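You operate a simulated robot arm through the tools that you are given. There is no shell and no other tool.

You are at the controls of a simulated robot arm. One attempt, no reset.

## Task
Put both wrenches from the cart top away, lock up and tick BACK.
Fine: each in the slot with its word, top red drawer of the black cart; shut it; the red bar is the lock; tick with the cart's blue marker and put that back. Set down upright: blue marker.

Only the result counts: the job must be done as asked and must still hold three seconds after the hand-in. Knocking over, shifting, dropping, spilling or breaking anything else fails it.

## Robot
A 6-joint arm with a two-finger gripper, fixed in place. Base frame: the origin is at the foot of the arm, x ahead of it, y to its left, z up. Units: m, degrees, N and s.
Its first joint turns from -166.0 to 166.0 degrees. Payload 2.45 kg.
The tool frame sits at the grasp point between the pads (the TCP): z along the fingers, y along the line on which they close. The tips reach 0.02 m beyond it. Largest opening 0.14 m; the body of the gripper starts 0.168 m behind the TCP.
Orientation is that of the tool frame in the base frame, as [roll, pitch, yaw] about the fixed x, y, z axes, in that order (R = Rz(yaw) Ry(pitch) Rx(roll)). With the fingers straight down and closing along the base's y, the tool's x points along the base's -x, its y along +y and its z along -z.

## Interface
- The arm moves only by the tool apply_moves. Its argument "rows" is text: rows parted by semicolons, each of 7 numbers parted by spaces: the turn, a rotation vector about the base's x, y, z in degrees, then the shift along the base's x, y, z in mm, then the gripper command, from -1 (shut) to 1 (fully open), values between in proportion. In form: wx wy wz tx ty tz gripper; .... A call has 1 to 20 rows; each row is the pose to reach, as a shift and turn from the pose commanded when the call began. Each row takes 0.2 s and may step no farther than 0.05 m and 8.6 degrees from the row before; otherwise, or with a gripper value out of range, the whole call is refused. A pose out of reach is approached as far as the arm can. The call stops where the force on the tool passes 80 N (or 10 N more than at its start, if that is more) or the arm is blocked; 0.2 s more then pass. The fingers move at their own pace (about 0.045 m/s each) and stop on an object; they squeeze with about 33 N. The grip force told is the motor's: it shows also when the fingers shut on nothing. Time passes only in rows, and 0.2 s behind the last, so rows that repeat a pose let the fingers close. The reply holds the time, the measured pose of the TCP, the force on the tool along the base axes, the opening and the grip force, in the units named above and with some noise, with the torque about the TCP (base axes, N m) and any sound that the robot's microphone picked up, and new pictures: "views" is both (left out), scene, wrist or none.
- Cameras (640 x 400 px; columns grow to the right, rows downward): "scene" is fixed at [0.2225, -0.4989, 1.3612]; the picture's right is [0.73, -0.68, 0.00], its down [-0.36, -0.38, -0.85] and it looks along [0.58, 0.62, -0.52] (base axes); focal length 339 px, centre (320, 200). "wrist" rides on the gripper at [0.078, 0.011, -0.209] in the tool frame; the picture's right is [-0.14, 0.99, 0.00], its down [-0.92, -0.13, -0.37] and it looks along [-0.36, -0.05, 0.93] (tool axes); focal length 280 px, centre (320, 200). There is no depth. A picture from a camera that has moved, and an enlarged one, comes with that camera's place and axes in the base frame and with its lens.
- zoom(camera, box): a new picture of the part [left, top, right, bottom] of that camera's present view, enlarged. No time passes.
- sign_off(): hands the job in; it is judged then, once.

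Nothing tells you positions but the pictures and the camera data. Unless the task says otherwise, let go and move clear before handing in.

The tools are called by a JSON object that holds its "op" and its "data". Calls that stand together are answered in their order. apply_moves: Moves the arm, as the interface text tells. Its arguments: {"type":"object","properties":{"rows":{"type":"string"},"views":{"type":"string","enum":["both","scene","wrist","none"]}},"required":["rows"]} The other tools are called the same way: zoom (camera, box) takes an enlarged picture of a part of a camera's view; sign_off () hands the job in.

At the start:

```text
time: 0.0
tcp_pos: [0.7641, 0.2893, 1.0901]
ee_rot: [179.8, 0.0, 179.8]
force: [0.0, -1.1, -0.7]
wrist_torque: [-0.01, 0.0, 0.0]
width: 0.1399
gripper_force: 0.1
```

scene: 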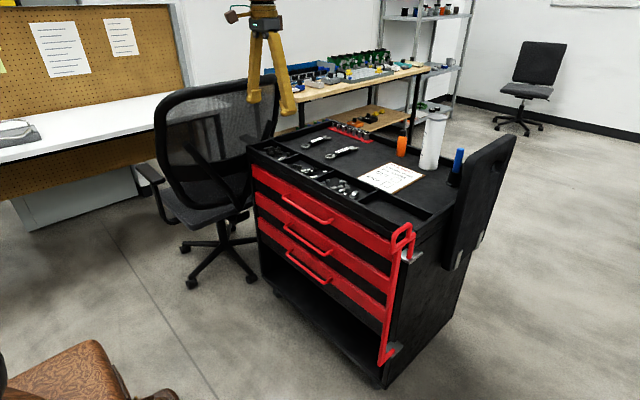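
wrist: 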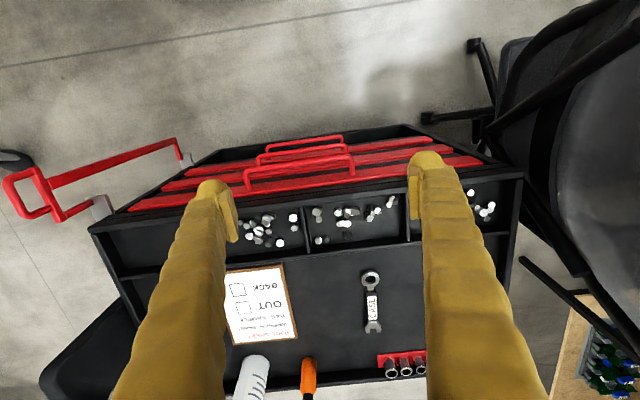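

I see a black cart with red drawers ahead of the arm, two wrenches, a clipboard/card with OUT and BACK boxes, a white bottle, an orange screwdriver and a blue marker on its top, and a red lock bar at the right side. I'll look closer before moving.

{"op": "zoom", "data": {"camera": "scene", "box": [240, 100, 400, 200]}}

{"op": "zoom", "data": {"camera": "scene", "box": [340, 90, 530, 210]}}

{"op": "zoom", "data": {"camera": "scene", "box": [240, 200, 480, 390]}}

{"op": "zoom", "data": {"camera": "wrist", "box": [200, 180, 440, 400]}}

{"op": "zoom", "data": {"camera": "wrist", "box": [0, 120, 240, 270]}}

```text
4.00 times, centred on (320, 150) of scene
camera zoom: at [0.2225, -0.4989, 1.3612], right [0.73, -0.68, 0.0], down [-0.36, -0.38, -0.85], along [0.58, 0.62, -0.52], focal length 1356 px, centre (320, 400)
```

zoom: 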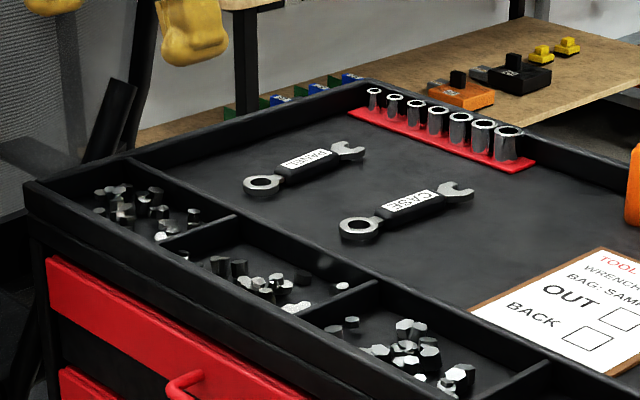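

```text
3.33 times, centred on (435, 150) of scene
camera zoom: at [0.2225, -0.4989, 1.3612], right [0.73, -0.68, 0.0], down [-0.36, -0.38, -0.85], along [0.58, 0.62, -0.52], focal length 1130 px, centre (-63, 367)
```

zoom: 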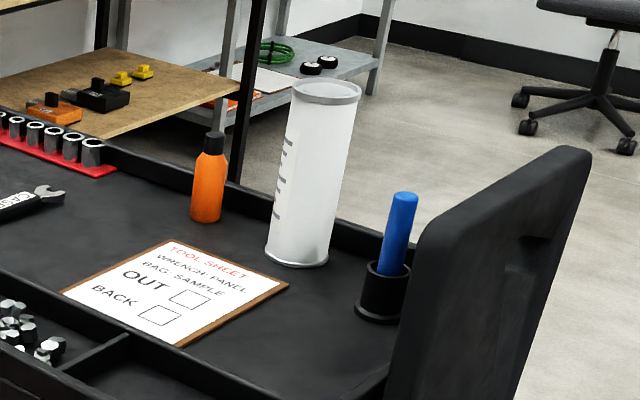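

```text
2.11 times, centred on (360, 295) of scene
camera zoom: at [0.2225, -0.4989, 1.3612], right [0.73, -0.68, 0.0], down [-0.36, -0.38, -0.85], along [0.58, 0.62, -0.52], focal length 714 px, centre (236, 0)
```

zoom: 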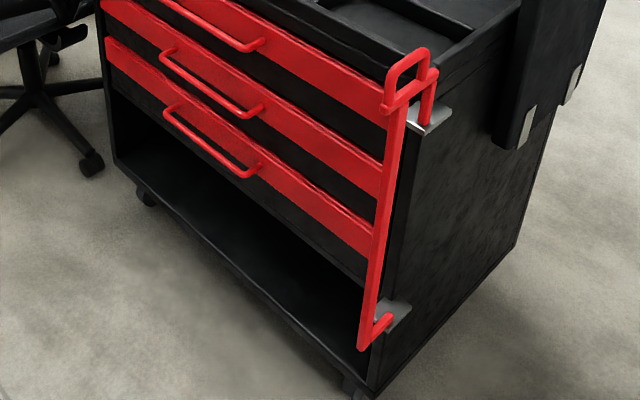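

```text
1.82 times, centred on (320, 290) of wrist
camera zoom: at [0.6865, 0.3007, 1.2988], right [0.14, 0.99, 0.0], down [0.92, -0.13, 0.37], along [0.37, -0.05, -0.93], focal length 510 px, centre (320, 36)
```

zoom: 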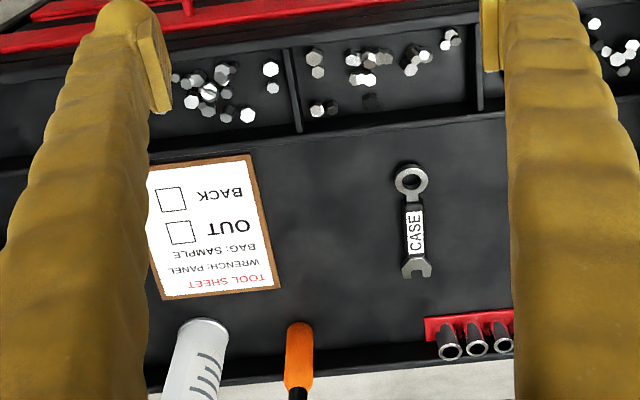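

```text
2.67 times, centred on (120, 195) of wrist
camera zoom: at [0.6865, 0.3007, 1.2988], right [0.14, 0.99, 0.0], down [0.92, -0.13, 0.37], along [0.37, -0.05, -0.93], focal length 748 px, centre (853, 213)
```

zoom: 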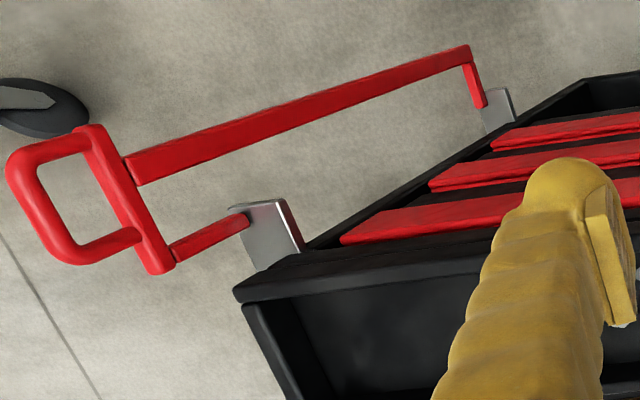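

The drawers face the arm. By triangulation the cart top is at z≈0.81, the wrenches are around x≈1.05–1.23, and the lock bar is swung out at about (0.77, -0.17). I'll move forward above the cart to check how far the arm reaches and get a better view.

{"op": "apply_moves", "data": {"rows": "0 0 0 45 10 0 1; 0 0 0 90 20 0 1; 0 0 0 135 30 0 1; 0 0 0 180 40 0 1; 0 0 0 225 50 0 1; 0 0 0 225 50 0 1"}}

```text
time: 1.4
tcp_pos: [0.989, 0.3396, 1.0902]
ee_rot: [179.8, 0.1, 179.9]
force: [0.5, 0.0, -0.2]
wrist_torque: [0.01, 0.0, 0.0]
width: 0.1399
gripper_force: 0.0
camera wrist: at [0.9108, 0.3498, 1.299], right [0.14, 0.99, 0.0], down [0.92, -0.13, 0.37], along [0.37, -0.05, -0.93], focal length 280 px, centre (320, 200)
```

scene: 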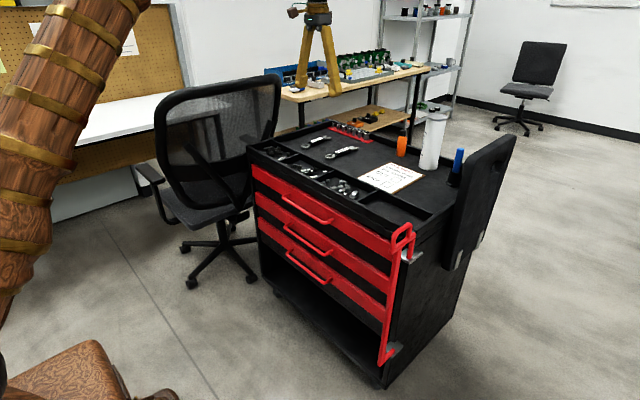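
wrist: 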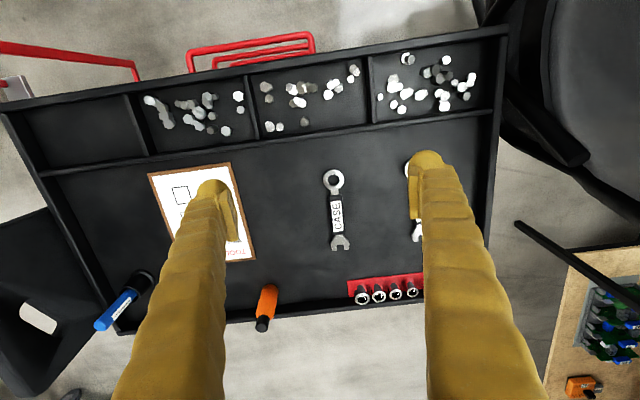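

The arm reached that pose without trouble. I'll go farther out and a bit lower to see whether the wrench area can be reached with the tool straight down.

{"op": "apply_moves", "data": {"rows": "0 0 0 45 0 -10 1; 0 0 0 90 0 -20 1; 0 0 0 135 0 -40 1; 0 0 0 150 0 -60 1; 0 0 0 150 0 -60 1"}}

```text
time: 2.6
tcp_pos: [1.1389, 0.3392, 1.0291]
ee_rot: [180.0, 0.2, 179.9]
force: [0.3, -0.1, -0.2]
wrist_torque: [-0.01, 0.0, 0.02]
width: 0.1399
gripper_force: 0.0
camera wrist: at [1.0613, 0.3497, 1.2381], right [0.14, 0.99, 0.0], down [0.92, -0.13, 0.37], along [0.37, -0.05, -0.93], focal length 280 px, centre (320, 200)
```

scene: 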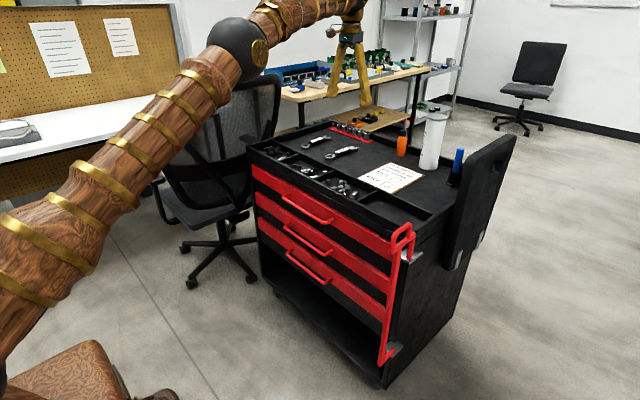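
wrist: 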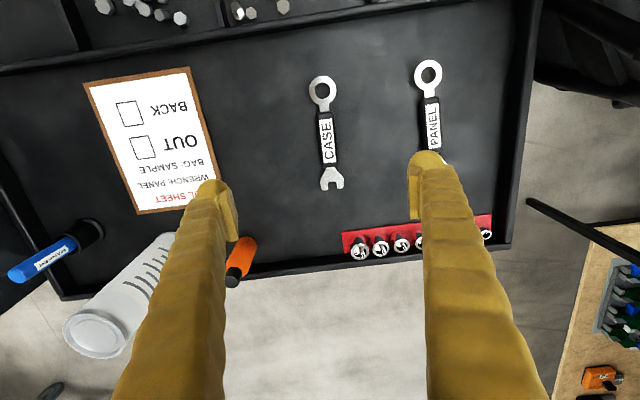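

The arm reaches over the wrenches with the tool down. I'll zoom in here to measure the wrenches, the sheet and the marker.

{"op": "zoom", "data": {"camera": "wrist", "box": [280, 50, 480, 200]}}

{"op": "zoom", "data": {"camera": "wrist", "box": [70, 60, 230, 220]}}

{"op": "zoom", "data": {"camera": "wrist", "box": [0, 180, 260, 360]}}

```text
2.67 times, centred on (380, 125) of wrist
camera zoom: at [1.0613, 0.3497, 1.2381], right [0.14, 0.99, 0.0], down [0.92, -0.13, 0.37], along [0.37, -0.05, -0.93], focal length 748 px, centre (160, 400)
```

zoom: 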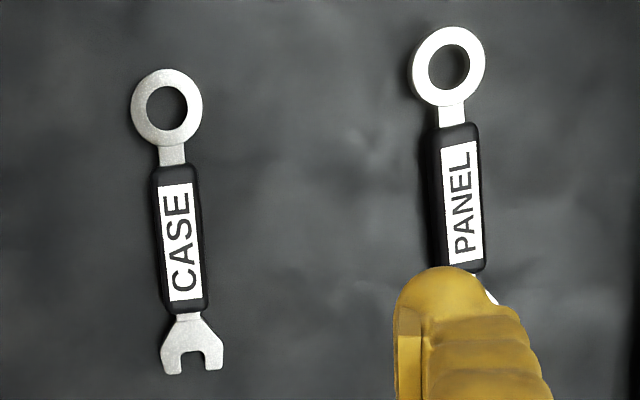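

```text
2.50 times, centred on (150, 140) of wrist
camera zoom: at [1.0613, 0.3497, 1.2381], right [0.14, 0.99, 0.0], down [0.92, -0.13, 0.37], along [0.37, -0.05, -0.93], focal length 701 px, centre (745, 350)
```

zoom: 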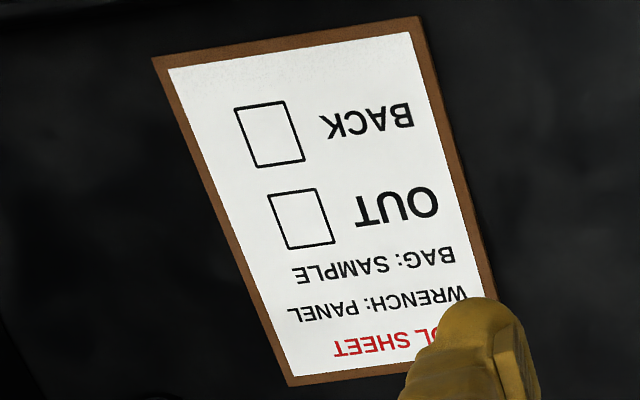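

```text
2.22 times, centred on (130, 270) of wrist
camera zoom: at [1.0613, 0.3497, 1.2381], right [0.14, 0.99, 0.0], down [0.92, -0.13, 0.37], along [0.37, -0.05, -0.93], focal length 623 px, centre (742, 44)
```

zoom: 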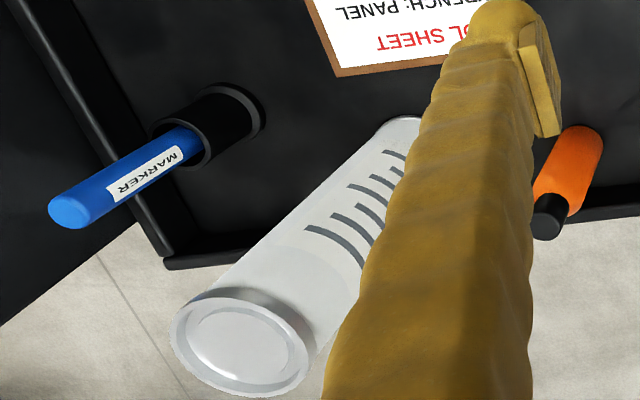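

The cart top is at z≈0.815. CASE has its handle at about (1.133, 0.352) and PANEL's is at about (1.131, 0.501), both lying along x. I'll pull back to look at the drawer handles and the lock bar before opening anything.

{"op": "apply_moves", "data": {"rows": "0 0 0 -45 -15 10 1; 0 0 0 -90 -30 20 1; 0 0 0 -135 -45 20 1; 0 0 0 -180 -60 20 1; 0 0 0 -225 -75 20 1; 0 0 0 -270 -90 20 1; 0 0 0 -315 -105 20 1; 0 0 0 -360 -120 20 1; 0 0 0 -405 -135 20 1; 0 0 0 -450 -150 20 1; 0 0 0 -490 -165 20 1; 0 0 0 -490 -165 20 1"}}

```text
time: 5.2
tcp_pos: [0.6505, 0.1754, 1.0506]
ee_rot: [179.9, 0.2, 179.9]
force: [-0.6, 0.0, 0.1]
wrist_torque: [0.01, 0.01, 0.01]
width: 0.14
gripper_force: 0.0
camera wrist: at [0.5731, 0.1855, 1.2595], right [0.14, 0.99, 0.0], down [0.92, -0.13, 0.37], along [0.37, -0.05, -0.93], focal length 280 px, centre (320, 200)
```

scene: 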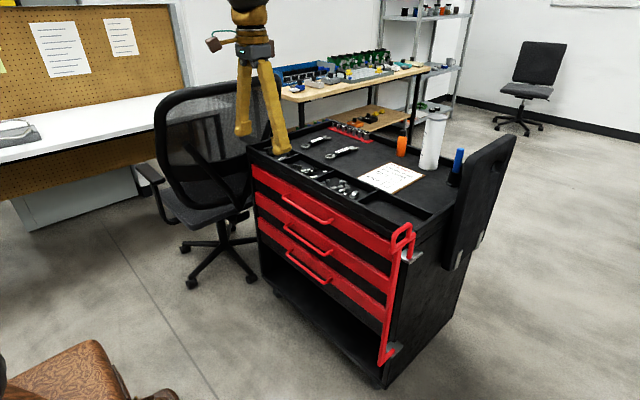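
wrist: 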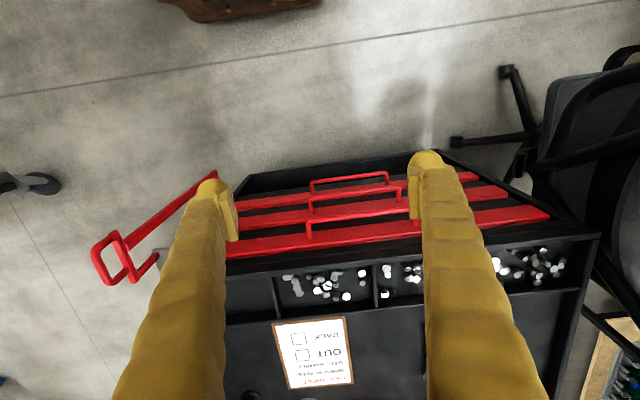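

{"op": "zoom", "data": {"camera": "wrist", "box": [220, 150, 420, 270]}}

{"op": "zoom", "data": {"camera": "wrist", "box": [80, 160, 240, 300]}}

{"op": "zoom", "data": {"camera": "scene", "box": [360, 200, 460, 280]}}

{"op": "zoom", "data": {"camera": "scene", "box": [250, 150, 410, 260]}}

```text
3.20 times, centred on (320, 210) of wrist
camera zoom: at [0.5731, 0.1855, 1.2595], right [0.14, 0.99, 0.0], down [0.92, -0.13, 0.37], along [0.37, -0.05, -0.93], focal length 897 px, centre (320, 168)
```

zoom: 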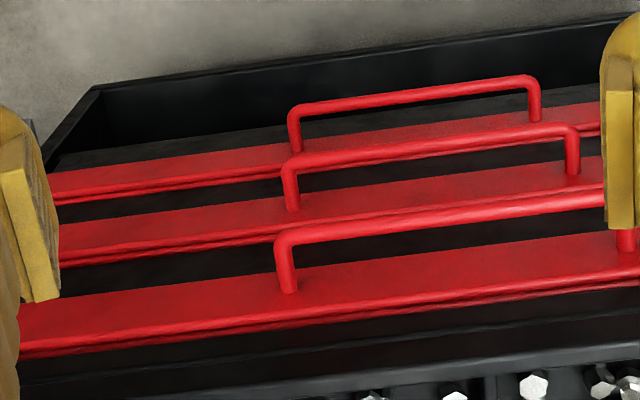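

```text
2.86 times, centred on (160, 230) of wrist
camera zoom: at [0.5731, 0.1855, 1.2595], right [0.14, 0.99, 0.0], down [0.92, -0.13, 0.37], along [0.37, -0.05, -0.93], focal length 801 px, centre (777, 114)
```

zoom: 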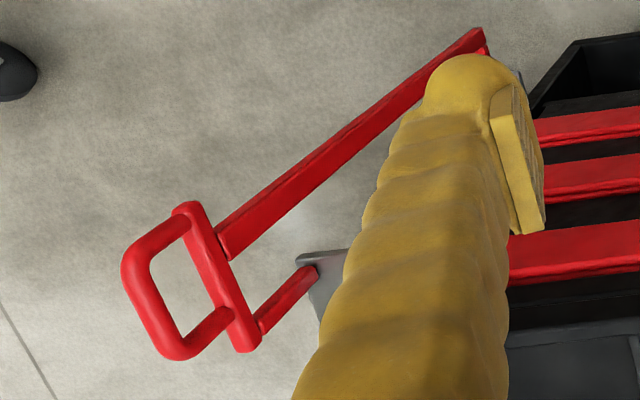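

```text
5.00 times, centred on (410, 240) of scene
camera zoom: at [0.2225, -0.4989, 1.3612], right [0.73, -0.68, 0.0], down [-0.36, -0.38, -0.85], along [0.58, 0.62, -0.52], focal length 1695 px, centre (-130, 0)
```

zoom: 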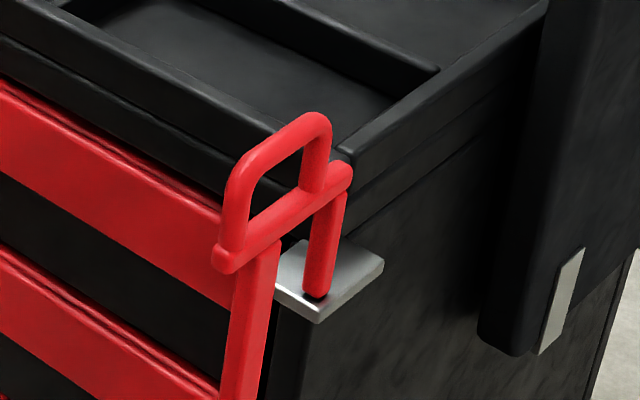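

```text
3.64 times, centred on (330, 205) of scene
camera zoom: at [0.2225, -0.4989, 1.3612], right [0.73, -0.68, 0.0], down [-0.36, -0.38, -0.85], along [0.58, 0.62, -0.52], focal length 1233 px, centre (284, 182)
```

zoom: 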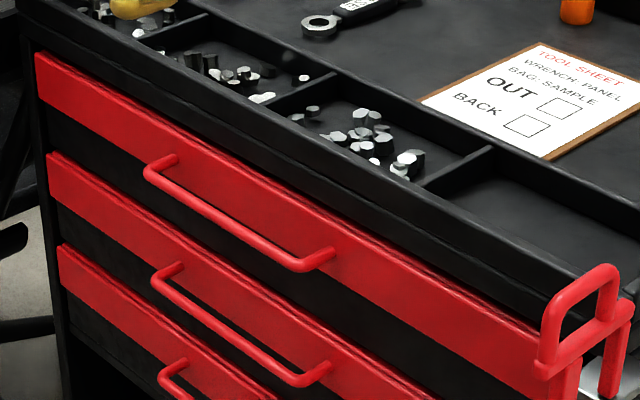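

The top drawer's handle runs from y≈0.126 to y≈0.342 at x≈0.825, z≈0.74, with the drawer front at x≈0.861. The lock bar pivots on a pin at about (0.831, -0.177) and currently stands clear of the drawers. I'll turn the tool so the fingers close along x and narrow the opening to about 30 mm, so they can straddle the handle.

{"op": "apply_moves", "data": {"rows": "0 0 -8.2 16 5 -6 -0.57; 0 0 -16.4 32 10 -12 -0.57; 0 0 -24.6 48 16 -18 -0.57; 0 0 -32.8 64 21 -24 -0.57; 0 0 -41 80 27 -30 -0.57; 0 0 -49.2 96 32 -36 -0.57; 0 0 -57.4 112 37 -42 -0.57; 0 0 -65.6 128 43 -48 -0.57; 0 0 -73.8 144 48 -54 -0.57; 0 0 -82 160 53 -60 -0.57; 0 0 -90 174.5 58.6 -66 -0.57; 0 0 -90 174.5 58.6 -66 -0.57"}}

```text
time: 7.8
tcp_pos: [0.8235, 0.2336, 0.9828]
ee_rot: [179.9, 0.1, 89.8]
force: [-0.6, -0.1, 0.4]
wrist_torque: [-0.01, -0.01, 0.0]
width: 0.0301
gripper_force: 0.1
camera wrist: at [0.8348, 0.312, 1.192], right [0.99, -0.14, 0.0], down [-0.13, -0.92, 0.37], along [-0.05, -0.37, -0.93], focal length 280 px, centre (320, 200)
```

scene: 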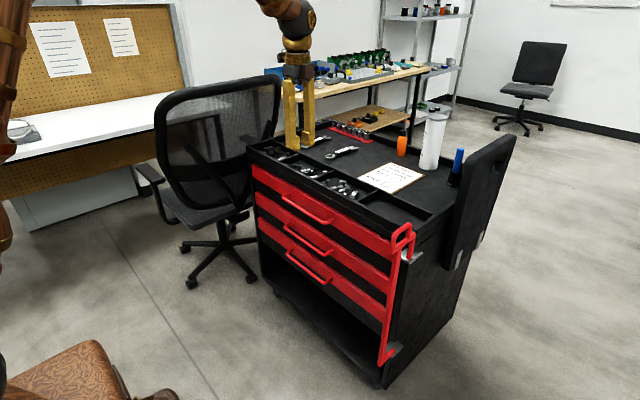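
wrist: 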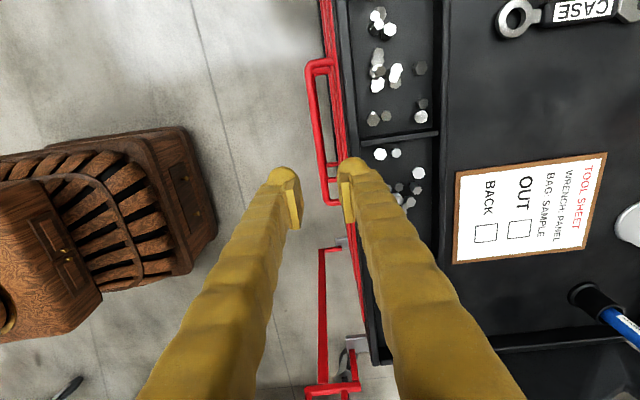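

The wrist turned fine. I'll zoom in to line the fingers up with the handle.

{"op": "zoom", "data": {"camera": "wrist", "box": [260, 40, 420, 240]}}

{"op": "zoom", "data": {"camera": "wrist", "box": [290, 230, 410, 400]}}

{"op": "zoom", "data": {"camera": "scene", "box": [260, 130, 380, 240]}}

```text
2.00 times, centred on (340, 140) of wrist
camera zoom: at [0.8348, 0.312, 1.192], right [0.99, -0.14, 0.0], down [-0.13, -0.92, 0.37], along [-0.05, -0.37, -0.93], focal length 561 px, centre (280, 320)
```

zoom: 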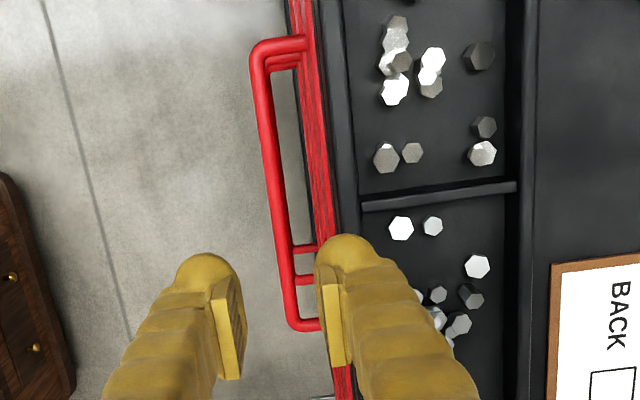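

```text
2.35 times, centred on (350, 315) of wrist
camera zoom: at [0.8348, 0.312, 1.192], right [0.99, -0.14, 0.0], down [-0.13, -0.92, 0.37], along [-0.05, -0.37, -0.93], focal length 660 px, centre (249, -71)
```

zoom: 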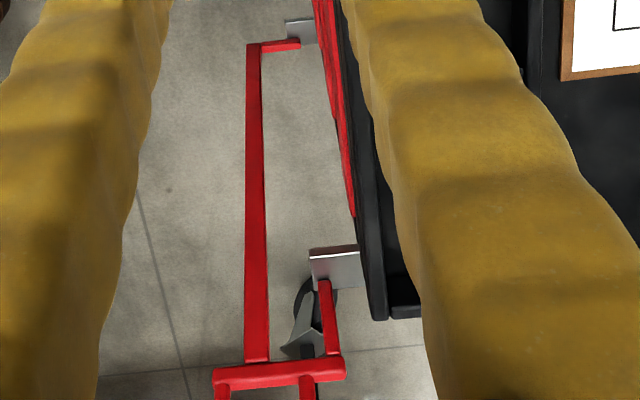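

```text
3.64 times, centred on (320, 185) of scene
camera zoom: at [0.2225, -0.4989, 1.3612], right [0.73, -0.68, 0.0], down [-0.36, -0.38, -0.85], along [0.58, 0.62, -0.52], focal length 1233 px, centre (320, 254)
```

zoom: 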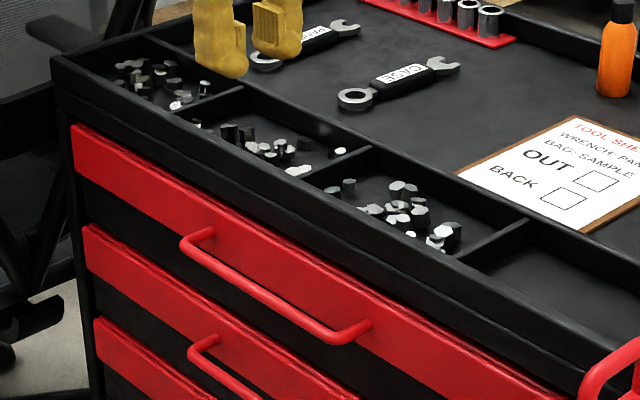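

The handle bar is centred at x≈0.8235 and the gap behind it is wide enough for a finger. I'll lower over the handle and close on it.

{"op": "apply_moves", "data": {"rows": "0 0 0 -2 0 -45 -0.57; 0 0 0 -2 0 -90 -0.57; 0 0 0 -2 0 -130 -0.57; 0 0 0 -2 0 -165 -0.57; 0 0 0 -2 0 -195 -0.57; 0 0 0 -2 0 -220 -0.57; 0 0 0 -2 0 -240 -0.57; 0 0 0 -2 0 -240 -0.57"}}

```text
time: 9.2
tcp_pos: [0.8252, 0.233, 0.7787]
ee_rot: [179.4, 0.0, 89.9]
force: [-11.6, -2.0, 23.2]
wrist_torque: [-0.35, -0.71, -0.18]
width: 0.024
gripper_force: 0.0
stopped in row 6: the force on the tool passed its limit at 119 N (the readings are from after the stop); the commanded pose is now the measured one
camera wrist: at [0.8338, 0.3109, 0.9876], right [0.99, -0.14, 0.01], down [-0.13, -0.92, 0.37], along [-0.04, -0.36, -0.93], focal length 280 px, centre (320, 200)
```

scene: 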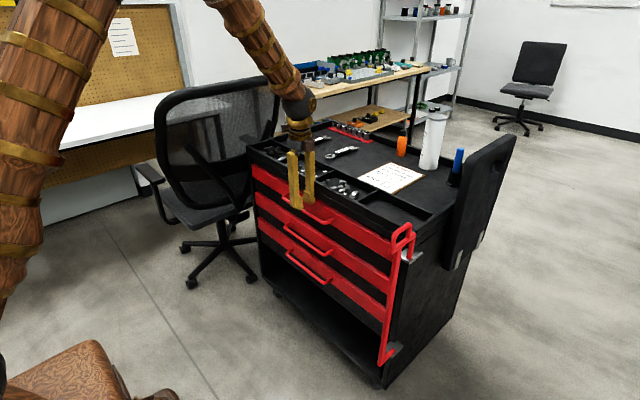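
wrist: 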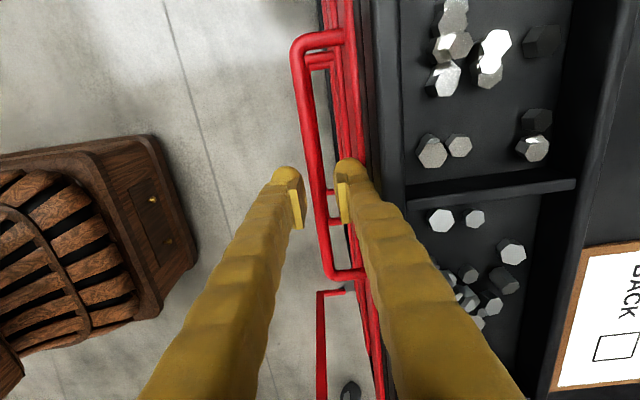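

I hit something with the fingertips at z≈0.759, probably the rear finger on the drawer front's upper edge. I'll look closely before going on.

{"op": "zoom", "data": {"camera": "wrist", "box": [260, 140, 400, 260]}}

{"op": "zoom", "data": {"camera": "scene", "box": [270, 140, 350, 230]}}

```text
3.33 times, centred on (330, 200) of wrist
camera zoom: at [0.8338, 0.3109, 0.9876], right [0.99, -0.14, 0.01], down [-0.13, -0.92, 0.37], along [-0.04, -0.36, -0.93], focal length 935 px, centre (287, 200)
```

zoom: 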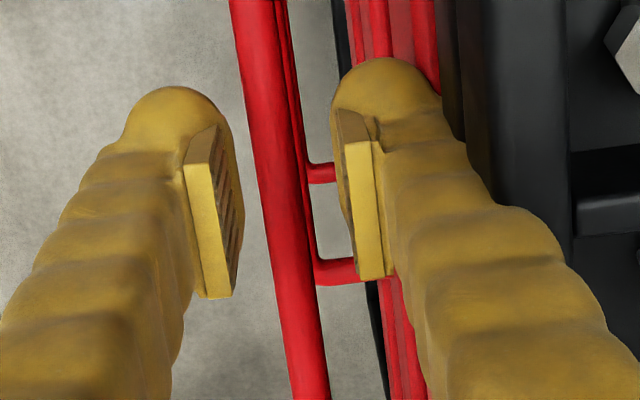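

```text
4.44 times, centred on (310, 185) of scene
camera zoom: at [0.2225, -0.4989, 1.3612], right [0.73, -0.68, 0.0], down [-0.36, -0.38, -0.85], along [0.58, 0.62, -0.52], focal length 1506 px, centre (364, 267)
```

zoom: 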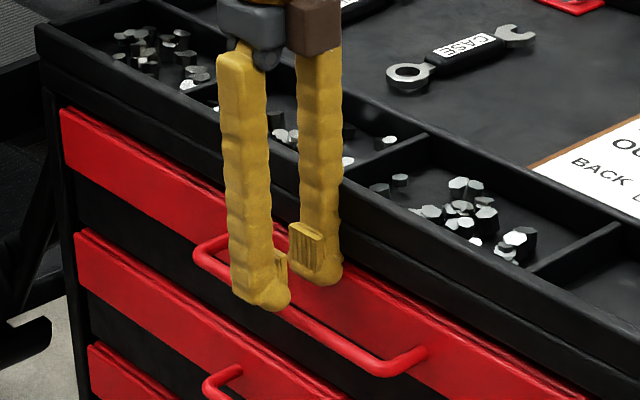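

The finger tips are bulkier than the pads, and the rear one landed on the edge of the drawer front. I'll lift, narrow the opening to about 22 mm, move 5 mm toward myself and try again gently.

{"op": "apply_moves", "data": {"rows": "0 0.3 0 -2 0 15 -0.686; 0 0.6 0 -5 0 30 -0.686; 0 0.6 0 -5 0 30 -0.686; 0 0.6 0 -5 0 30 -0.686"}}

{"op": "zoom", "data": {"camera": "wrist", "box": [260, 140, 400, 260]}}

```text
time: 10.2
tcp_pos: [0.8202, 0.2331, 0.8076]
ee_rot: [-180.0, 0.0, 89.9]
force: [-0.1, 0.6, -0.8]
wrist_torque: [0.0, 0.01, 0.0]
width: 0.0221
gripper_force: 0.1
camera wrist: at [0.8315, 0.3109, 1.0161], right [0.99, -0.14, 0.0], down [-0.13, -0.92, 0.37], along [-0.05, -0.36, -0.93], focal length 280 px, centre (320, 200)
```

scene: 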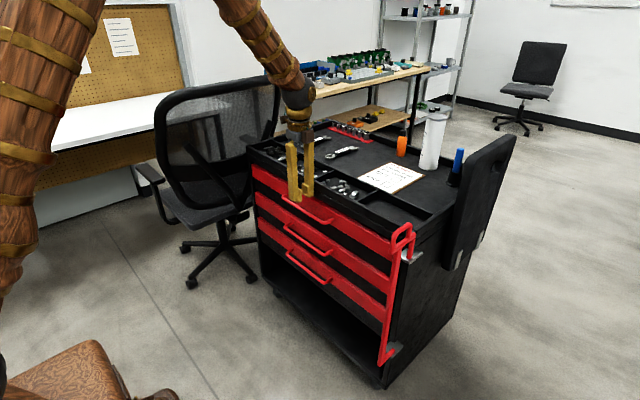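
wrist: 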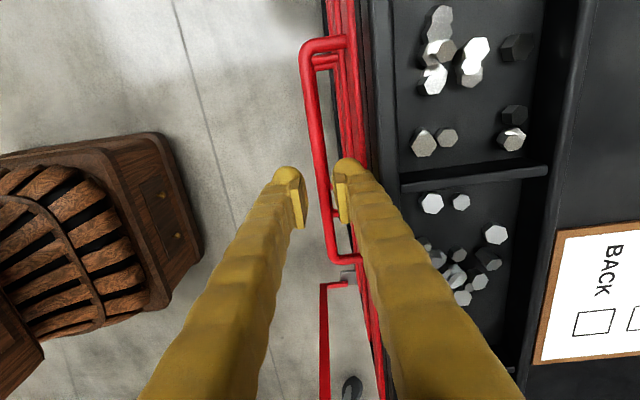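

```text
3.33 times, centred on (330, 200) of wrist
camera zoom: at [0.8315, 0.3109, 1.0161], right [0.99, -0.14, 0.0], down [-0.13, -0.92, 0.37], along [-0.05, -0.36, -0.93], focal length 935 px, centre (287, 200)
```

zoom: 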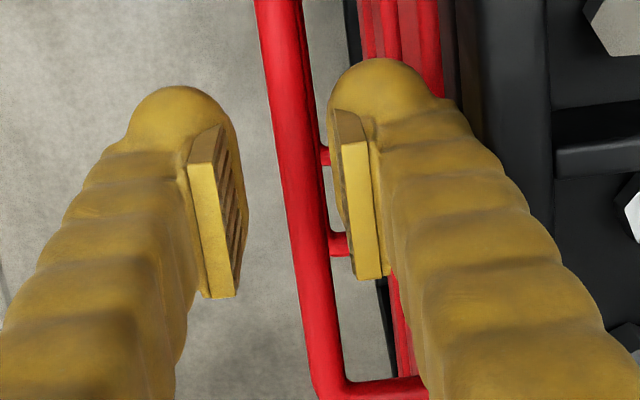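

The fingers are about 28 mm thick at the tip, too tight a fit for the gap from straight above. I'll back off and tilt the tool 60° forward, so the fingers pass above and below the handle bar.

{"op": "apply_moves", "data": {"rows": "0 -7.5 0 -20 0 20 -0.6; 0 -15 0 -40 0 40 -0.6; 0 -22.5 0 -60 0 50 -0.6; 0 -30 0 -80 0 50 -0.6; 0 -37.5 0 -95 0 50 -0.6; 0 -45 0 -110 0 50 -0.6; 0 -52.5 0 -120 0 50 -0.6; 0 -60 0 -120 0 50 -0.6; 0 -60 0 -120 0 50 -0.6"}}

```text
time: 12.2
tcp_pos: [0.7295, 0.251, 0.8681]
ee_rot: [151.1, -2.9, 92.0]
force: [-0.4, -0.3, -0.2]
wrist_torque: [0.01, -0.02, 0.01]
width: 0.0277
gripper_force: 0.1
out of reach, approached as far as the arm can: row 4, 5, 6, 7, 8, 9
camera wrist: at [0.6359, 0.316, 1.0584], right [0.87, -0.13, 0.47], down [-0.26, -0.94, 0.21], along [0.42, -0.31, -0.86], focal length 280 px, centre (320, 200)
```

scene: 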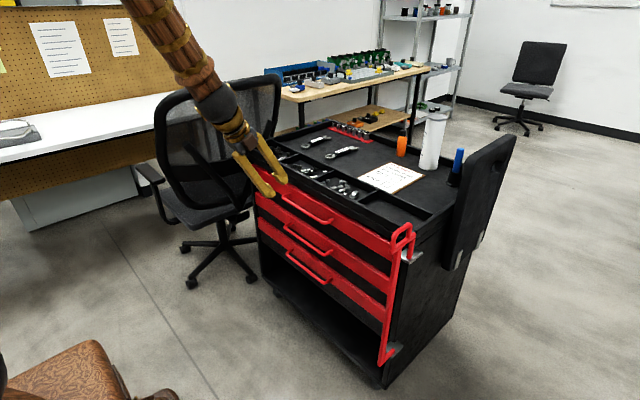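
wrist: 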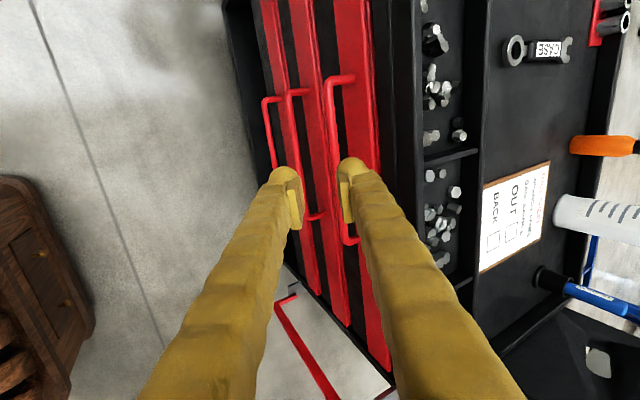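

The arm can tilt only about 29° here before it runs out of range. A 25° forward tilt still gives enough margin for the rear finger, so I'll bring the tool back to that.

{"op": "apply_moves", "data": {"rows": "0 8 0 10 0 0 -0.657; 0 16 0 20 0 0 -0.657; 0 24 0 30 0 0 -0.657; 0 30 0 40 0 0 -0.657; 0 36 0 50 0 0 -0.657; 0 36 0 50 0 0 -0.657", "views": "none"}}

```text
time: 13.6
tcp_pos: [0.7778, 0.2481, 0.868]
ee_rot: [-172.8, -3.5, 90.0]
force: [1.0, 0.3, 0.3]
wrist_torque: [-0.01, -0.01, 0.0]
width: 0.0237
gripper_force: 0.1
out of reach, approached as far as the arm can: row 1
```

{"op": "apply_moves", "data": {"rows": "-0.8 -8 -0.2 -1 -4 -5 -0.657; -1.7 -16 -0.5 -2 -8 -10 -0.657; -2.5 -24 -0.7 -3 -12 -18 -0.657; -3.41 -32.2 -0.98 -4 -15 -24 -0.657; -3.41 -32.2 -0.98 -4 -15 -24 -0.657"}}

{"op": "zoom", "data": {"camera": "wrist", "box": [260, 140, 400, 260]}}

{"op": "zoom", "data": {"camera": "scene", "box": [260, 130, 360, 240]}}

```text
time: 14.8
tcp_pos: [0.7736, 0.2346, 0.8429]
ee_rot: [154.9, 0.0, 90.0]
force: [0.2, 0.1, -0.2]
wrist_torque: [0.01, -0.04, 0.03]
width: 0.0239
gripper_force: 0.1
camera wrist: at [0.6954, 0.3129, 1.0363], right [0.9, -0.14, 0.42], down [-0.27, -0.92, 0.28], along [0.35, -0.36, -0.86], focal length 280 px, centre (320, 200)
```

scene: 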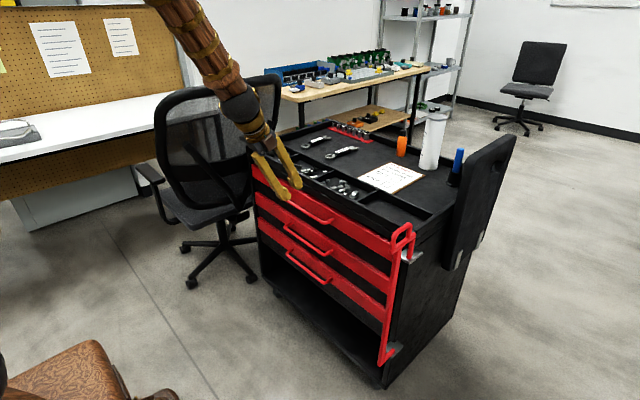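
wrist: 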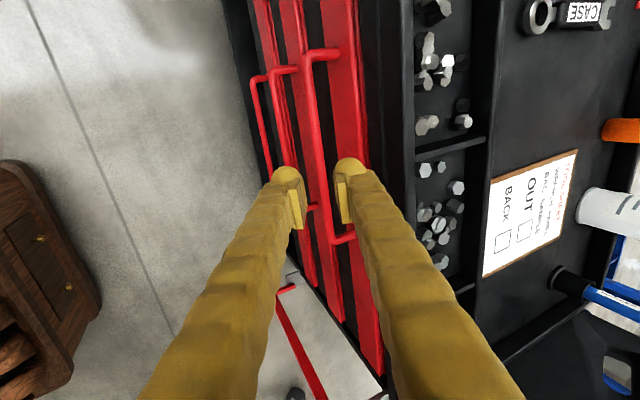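

```text
3.33 times, centred on (330, 200) of wrist
camera zoom: at [0.6954, 0.3129, 1.0363], right [0.9, -0.14, 0.42], down [-0.27, -0.92, 0.28], along [0.35, -0.36, -0.86], focal length 935 px, centre (287, 200)
```

zoom: 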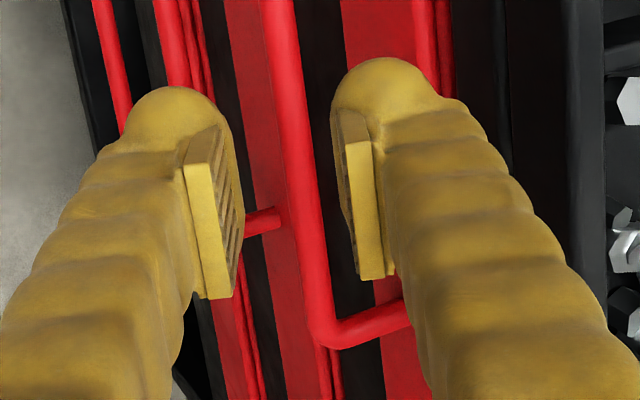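

```text
3.64 times, centred on (310, 185) of scene
camera zoom: at [0.2225, -0.4989, 1.3612], right [0.73, -0.68, 0.0], down [-0.36, -0.38, -0.85], along [0.58, 0.62, -0.52], focal length 1233 px, centre (356, 254)
```

zoom: 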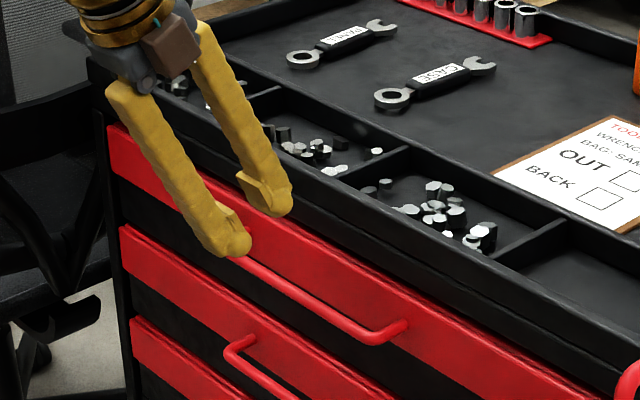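

The bar works out at (0.821, z≈0.744). I'll advance along the tool axis so the fingers straddle it, without closing yet.

{"op": "apply_moves", "data": {"rows": "0 0 0 14 0 -30 -0.657; 0 0 0 24 0 -52 -0.657; 0 0 0 31 0 -67 -0.657; 0 0 0 36 0 -78 -0.657; 0 0 0 39.5 0 -86 -0.657; 0 0 0 42.5 0 -92.5 -0.657; 0 0 0 42.5 0 -92.5 -0.657"}}

{"op": "zoom", "data": {"camera": "wrist", "box": [260, 140, 400, 260]}}

{"op": "zoom", "data": {"camera": "scene", "box": [260, 130, 360, 240]}}

```text
time: 16.4
tcp_pos: [0.8153, 0.2343, 0.7492]
ee_rot: [155.1, 0.0, 90.1]
force: [0.7, -0.6, 0.1]
wrist_torque: [-0.02, 0.05, 0.02]
width: 0.0237
gripper_force: 0.1
camera wrist: at [0.7385, 0.3132, 0.9445], right [0.9, -0.14, 0.42], down [-0.27, -0.92, 0.28], along [0.34, -0.36, -0.87], focal length 280 px, centre (320, 200)
```

scene: 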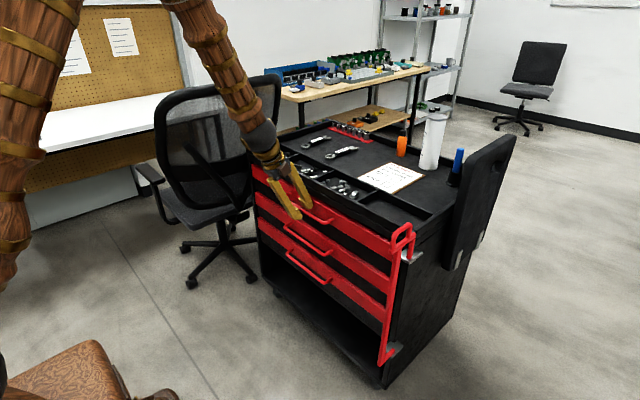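
wrist: 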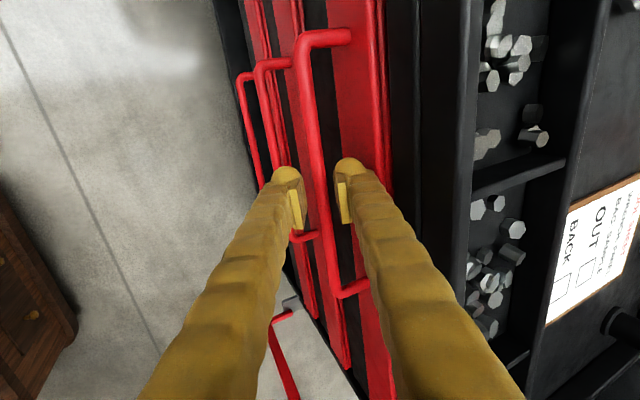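

```text
3.33 times, centred on (330, 200) of wrist
camera zoom: at [0.7385, 0.3132, 0.9445], right [0.9, -0.14, 0.42], down [-0.27, -0.92, 0.28], along [0.34, -0.36, -0.87], focal length 935 px, centre (287, 200)
```

zoom: 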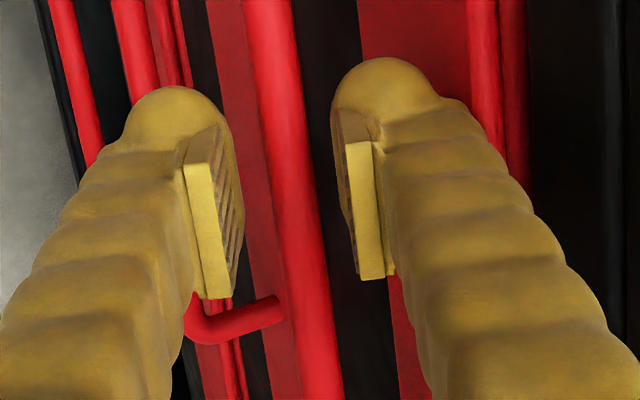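

```text
3.64 times, centred on (310, 185) of scene
camera zoom: at [0.2225, -0.4989, 1.3612], right [0.73, -0.68, 0.0], down [-0.36, -0.38, -0.85], along [0.58, 0.62, -0.52], focal length 1233 px, centre (356, 254)
```

zoom: 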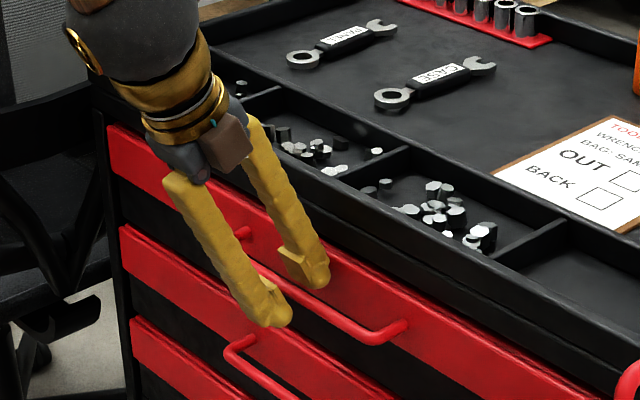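

There was no contact, and the bar sits between the pads at the right depth. I'll close on it.

{"op": "apply_moves", "data": {"rows": "0 0 0 0 0 0 -1; 0 0 0 0 0 0 -1; 0 0 0 0 0 0 -1", "views": "wrist"}}

```text
time: 17.2
tcp_pos: [0.8163, 0.235, 0.751]
ee_rot: [155.2, 0.0, 90.0]
force: [1.1, -0.6, 7.9]
wrist_torque: [-0.35, -0.03, 0.8]
width: 0.0106
gripper_force: 37.3
camera wrist: at [0.7384, 0.3133, 0.9447], right [0.9, -0.14, 0.42], down [-0.27, -0.92, 0.28], along [0.34, -0.36, -0.87], focal length 280 px, centre (320, 200)
```

wrist: 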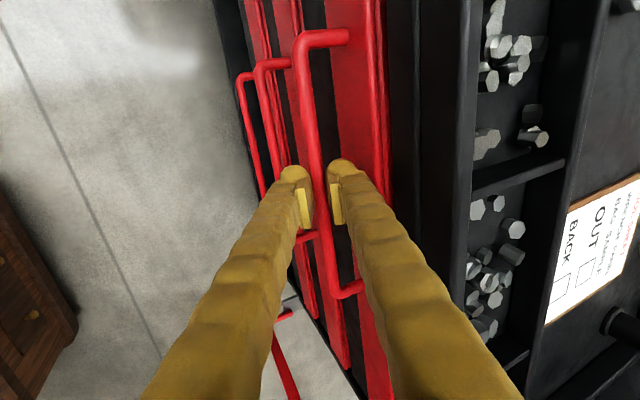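

I have the handle, with the fingers 10.6 mm apart on it. Now I'll pull the drawer straight toward the arm.

{"op": "apply_moves", "data": {"rows": "0 0 0 -8 0 0 -1; 0 0 0 -20 0 0 -1; 0 0 0 -35 0 0 -1; 0 0 0 -50 0 0 -1; 0 0 0 -65 0 0 -1; 0 0 0 -80 0 0 -1; 0 0 0 -80 0 0 -1"}}

```text
time: 18.8
tcp_pos: [0.7497, 0.2334, 0.7692]
ee_rot: [156.9, 0.0, 90.2]
force: [0.9, 0.1, -0.1]
wrist_torque: [-0.01, -0.02, 0.04]
width: 0.0
gripper_force: 29.2
out of reach, approached as far as the arm can: row 2, 3, 4, 5, 6, 7
camera wrist: at [0.6757, 0.3126, 0.9657], right [0.91, -0.13, 0.39], down [-0.26, -0.92, 0.29], along [0.32, -0.36, -0.87], focal length 280 px, centre (320, 200)
```

scene: 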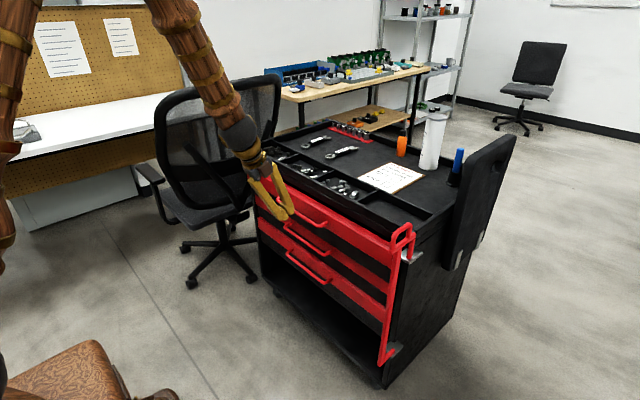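
wrist: 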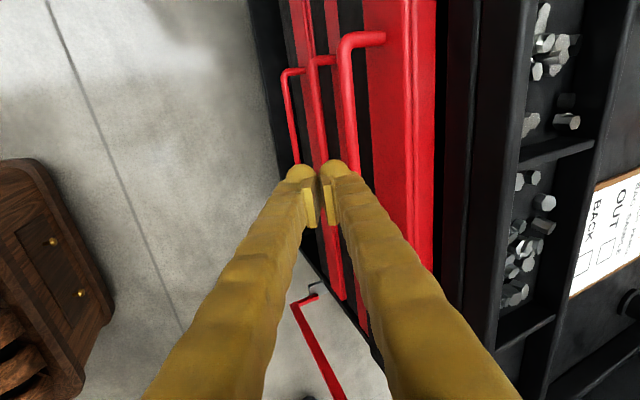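

The drawer came out part way, then the arm hit its reach limit, rose a little and slipped off the bar. I'll check how far the drawer is open.

{"op": "zoom", "data": {"camera": "scene", "box": [250, 140, 420, 260]}}

{"op": "zoom", "data": {"camera": "wrist", "box": [280, 10, 520, 210]}}

```text
3.33 times, centred on (335, 200) of scene
camera zoom: at [0.2225, -0.4989, 1.3612], right [0.73, -0.68, 0.0], down [-0.36, -0.38, -0.85], along [0.58, 0.62, -0.52], focal length 1130 px, centre (270, 200)
```

zoom: 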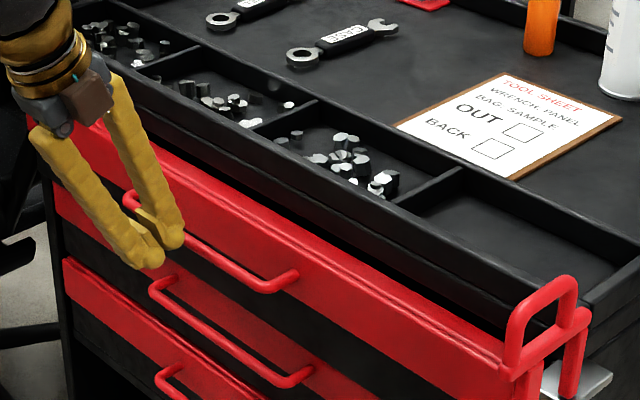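

```text
2.00 times, centred on (400, 110) of wrist
camera zoom: at [0.6757, 0.3126, 0.9657], right [0.91, -0.13, 0.39], down [-0.26, -0.92, 0.29], along [0.32, -0.36, -0.87], focal length 561 px, centre (160, 380)
```

zoom: 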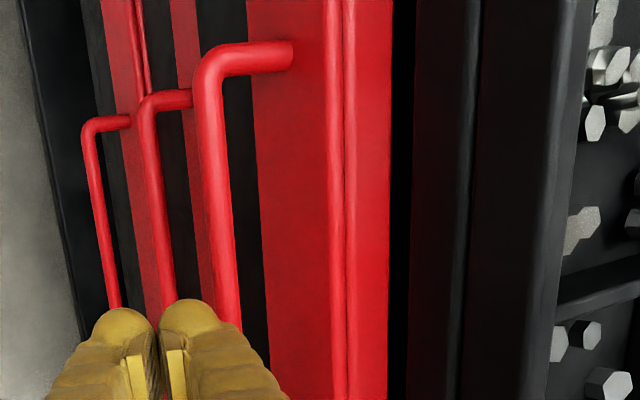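

The drawer is out about 27 mm, and the handle is now at x≈0.794. I'll go back to vertical, which reaches closer in, and re-grip the handle from above.

{"op": "apply_moves", "data": {"rows": "0 0 0 -5 0 30 -0.7; 0 8 0 5 0 60 -0.7; 0 16 0 25 0 75 -0.7; 0 23.1 0 43 0 75 -0.7; 0 23.1 0 43 0 75 -0.7"}}

{"op": "zoom", "data": {"camera": "wrist", "box": [260, 40, 420, 260]}}

```text
time: 20.0
tcp_pos: [0.778, 0.2352, 0.826]
ee_rot: [178.1, 0.1, 89.9]
force: [-1.2, 0.6, -0.5]
wrist_torque: [-0.03, -0.01, 0.02]
width: 0.021
gripper_force: 0.1
out of reach, approached as far as the arm can: row 1
camera wrist: at [0.7829, 0.313, 1.0342], right [0.99, -0.14, 0.03], down [-0.14, -0.92, 0.36], along [-0.02, -0.36, -0.93], focal length 280 px, centre (320, 200)
```

scene: 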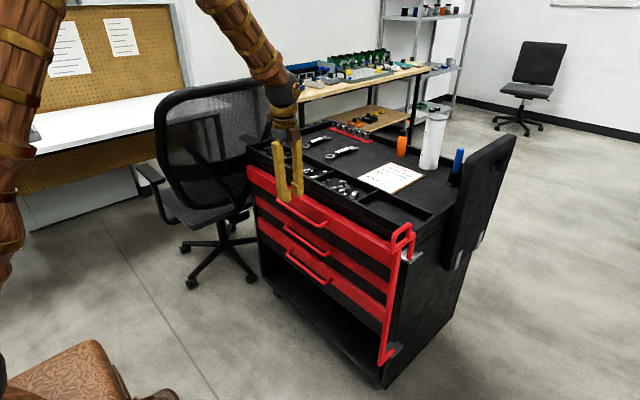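
wrist: 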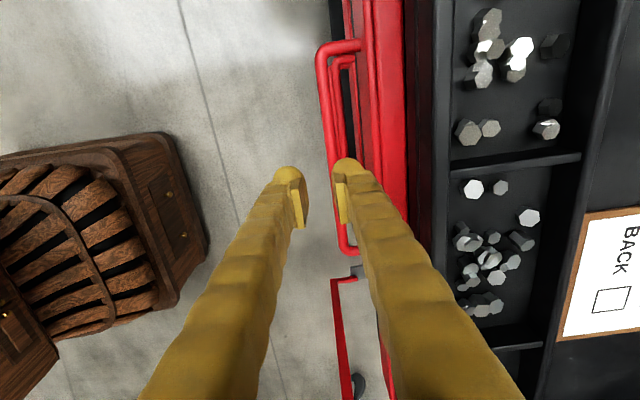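

```text
1.82 times, centred on (340, 150) of wrist
camera zoom: at [0.7829, 0.313, 1.0342], right [0.99, -0.14, 0.03], down [-0.14, -0.92, 0.36], along [-0.02, -0.36, -0.93], focal length 510 px, centre (284, 291)
```

zoom: 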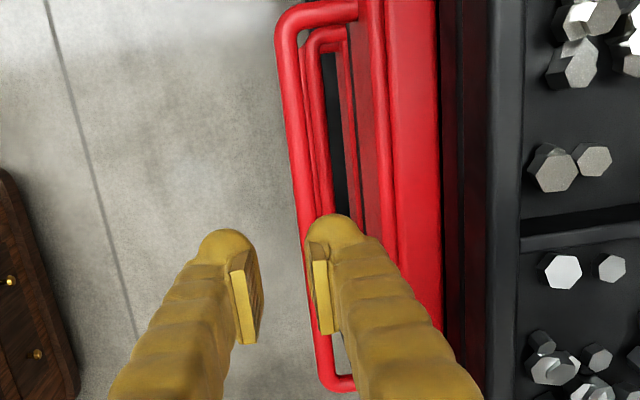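

{"op": "apply_moves", "data": {"rows": "0 -5 0 2 0 -12 -0.686; 0 -10.1 0 3.2 0 -26 -0.686; 0 -10.1 0 6 0 -39 -0.686; 0 -10.1 0 8.5 0 -51 -0.686; 0 -10.1 0 11 0 -63 -0.686; 0 -10.1 0 13.6 0 -74.6 -0.686; 0 -10.1 0 13.6 0 -74.6 -0.686", "views": "wrist"}}

{"op": "zoom", "data": {"camera": "wrist", "box": [260, 140, 400, 260]}}

{"op": "zoom", "data": {"camera": "scene", "box": [250, 140, 370, 240]}}

```text
time: 21.6
tcp_pos: [0.793, 0.2358, 0.7503]
ee_rot: [168.0, 0.0, 90.1]
force: [-0.4, -0.3, -0.5]
wrist_torque: [0.01, 0.02, -0.03]
width: 0.0218
gripper_force: 0.1
camera wrist: at [0.7603, 0.3143, 0.9568], right [0.97, -0.14, 0.21], down [-0.2, -0.92, 0.33], along [0.14, -0.37, -0.92], focal length 280 px, centre (320, 200)
```

wrist: 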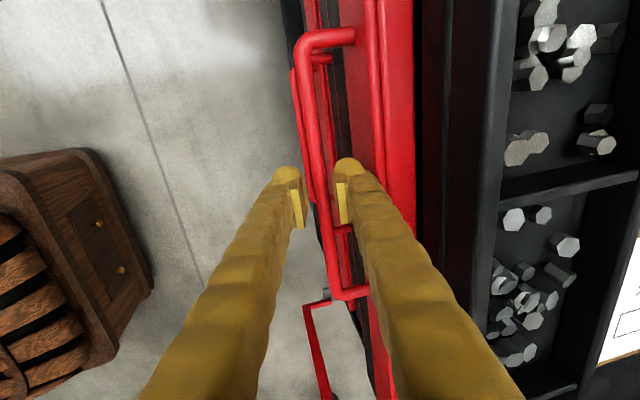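

```text
3.33 times, centred on (330, 200) of wrist
camera zoom: at [0.7603, 0.3143, 0.9568], right [0.97, -0.14, 0.21], down [-0.2, -0.92, 0.33], along [0.14, -0.37, -0.92], focal length 935 px, centre (287, 200)
```

zoom: 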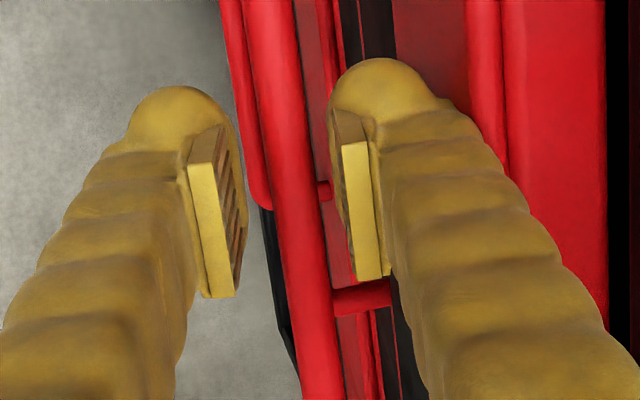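

```text
4.00 times, centred on (310, 190) of scene
camera zoom: at [0.2225, -0.4989, 1.3612], right [0.73, -0.68, 0.0], down [-0.36, -0.38, -0.85], along [0.58, 0.62, -0.52], focal length 1356 px, centre (360, 240)
```

zoom: 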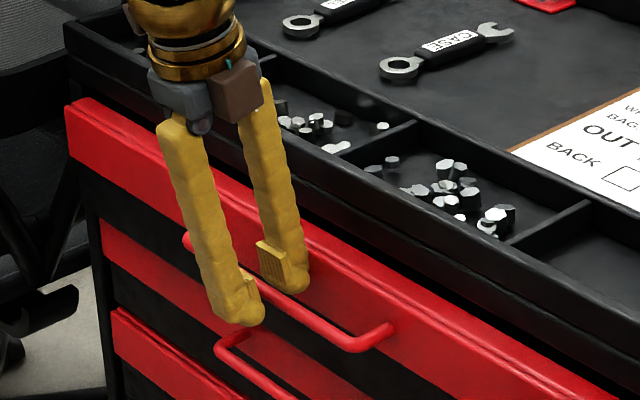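

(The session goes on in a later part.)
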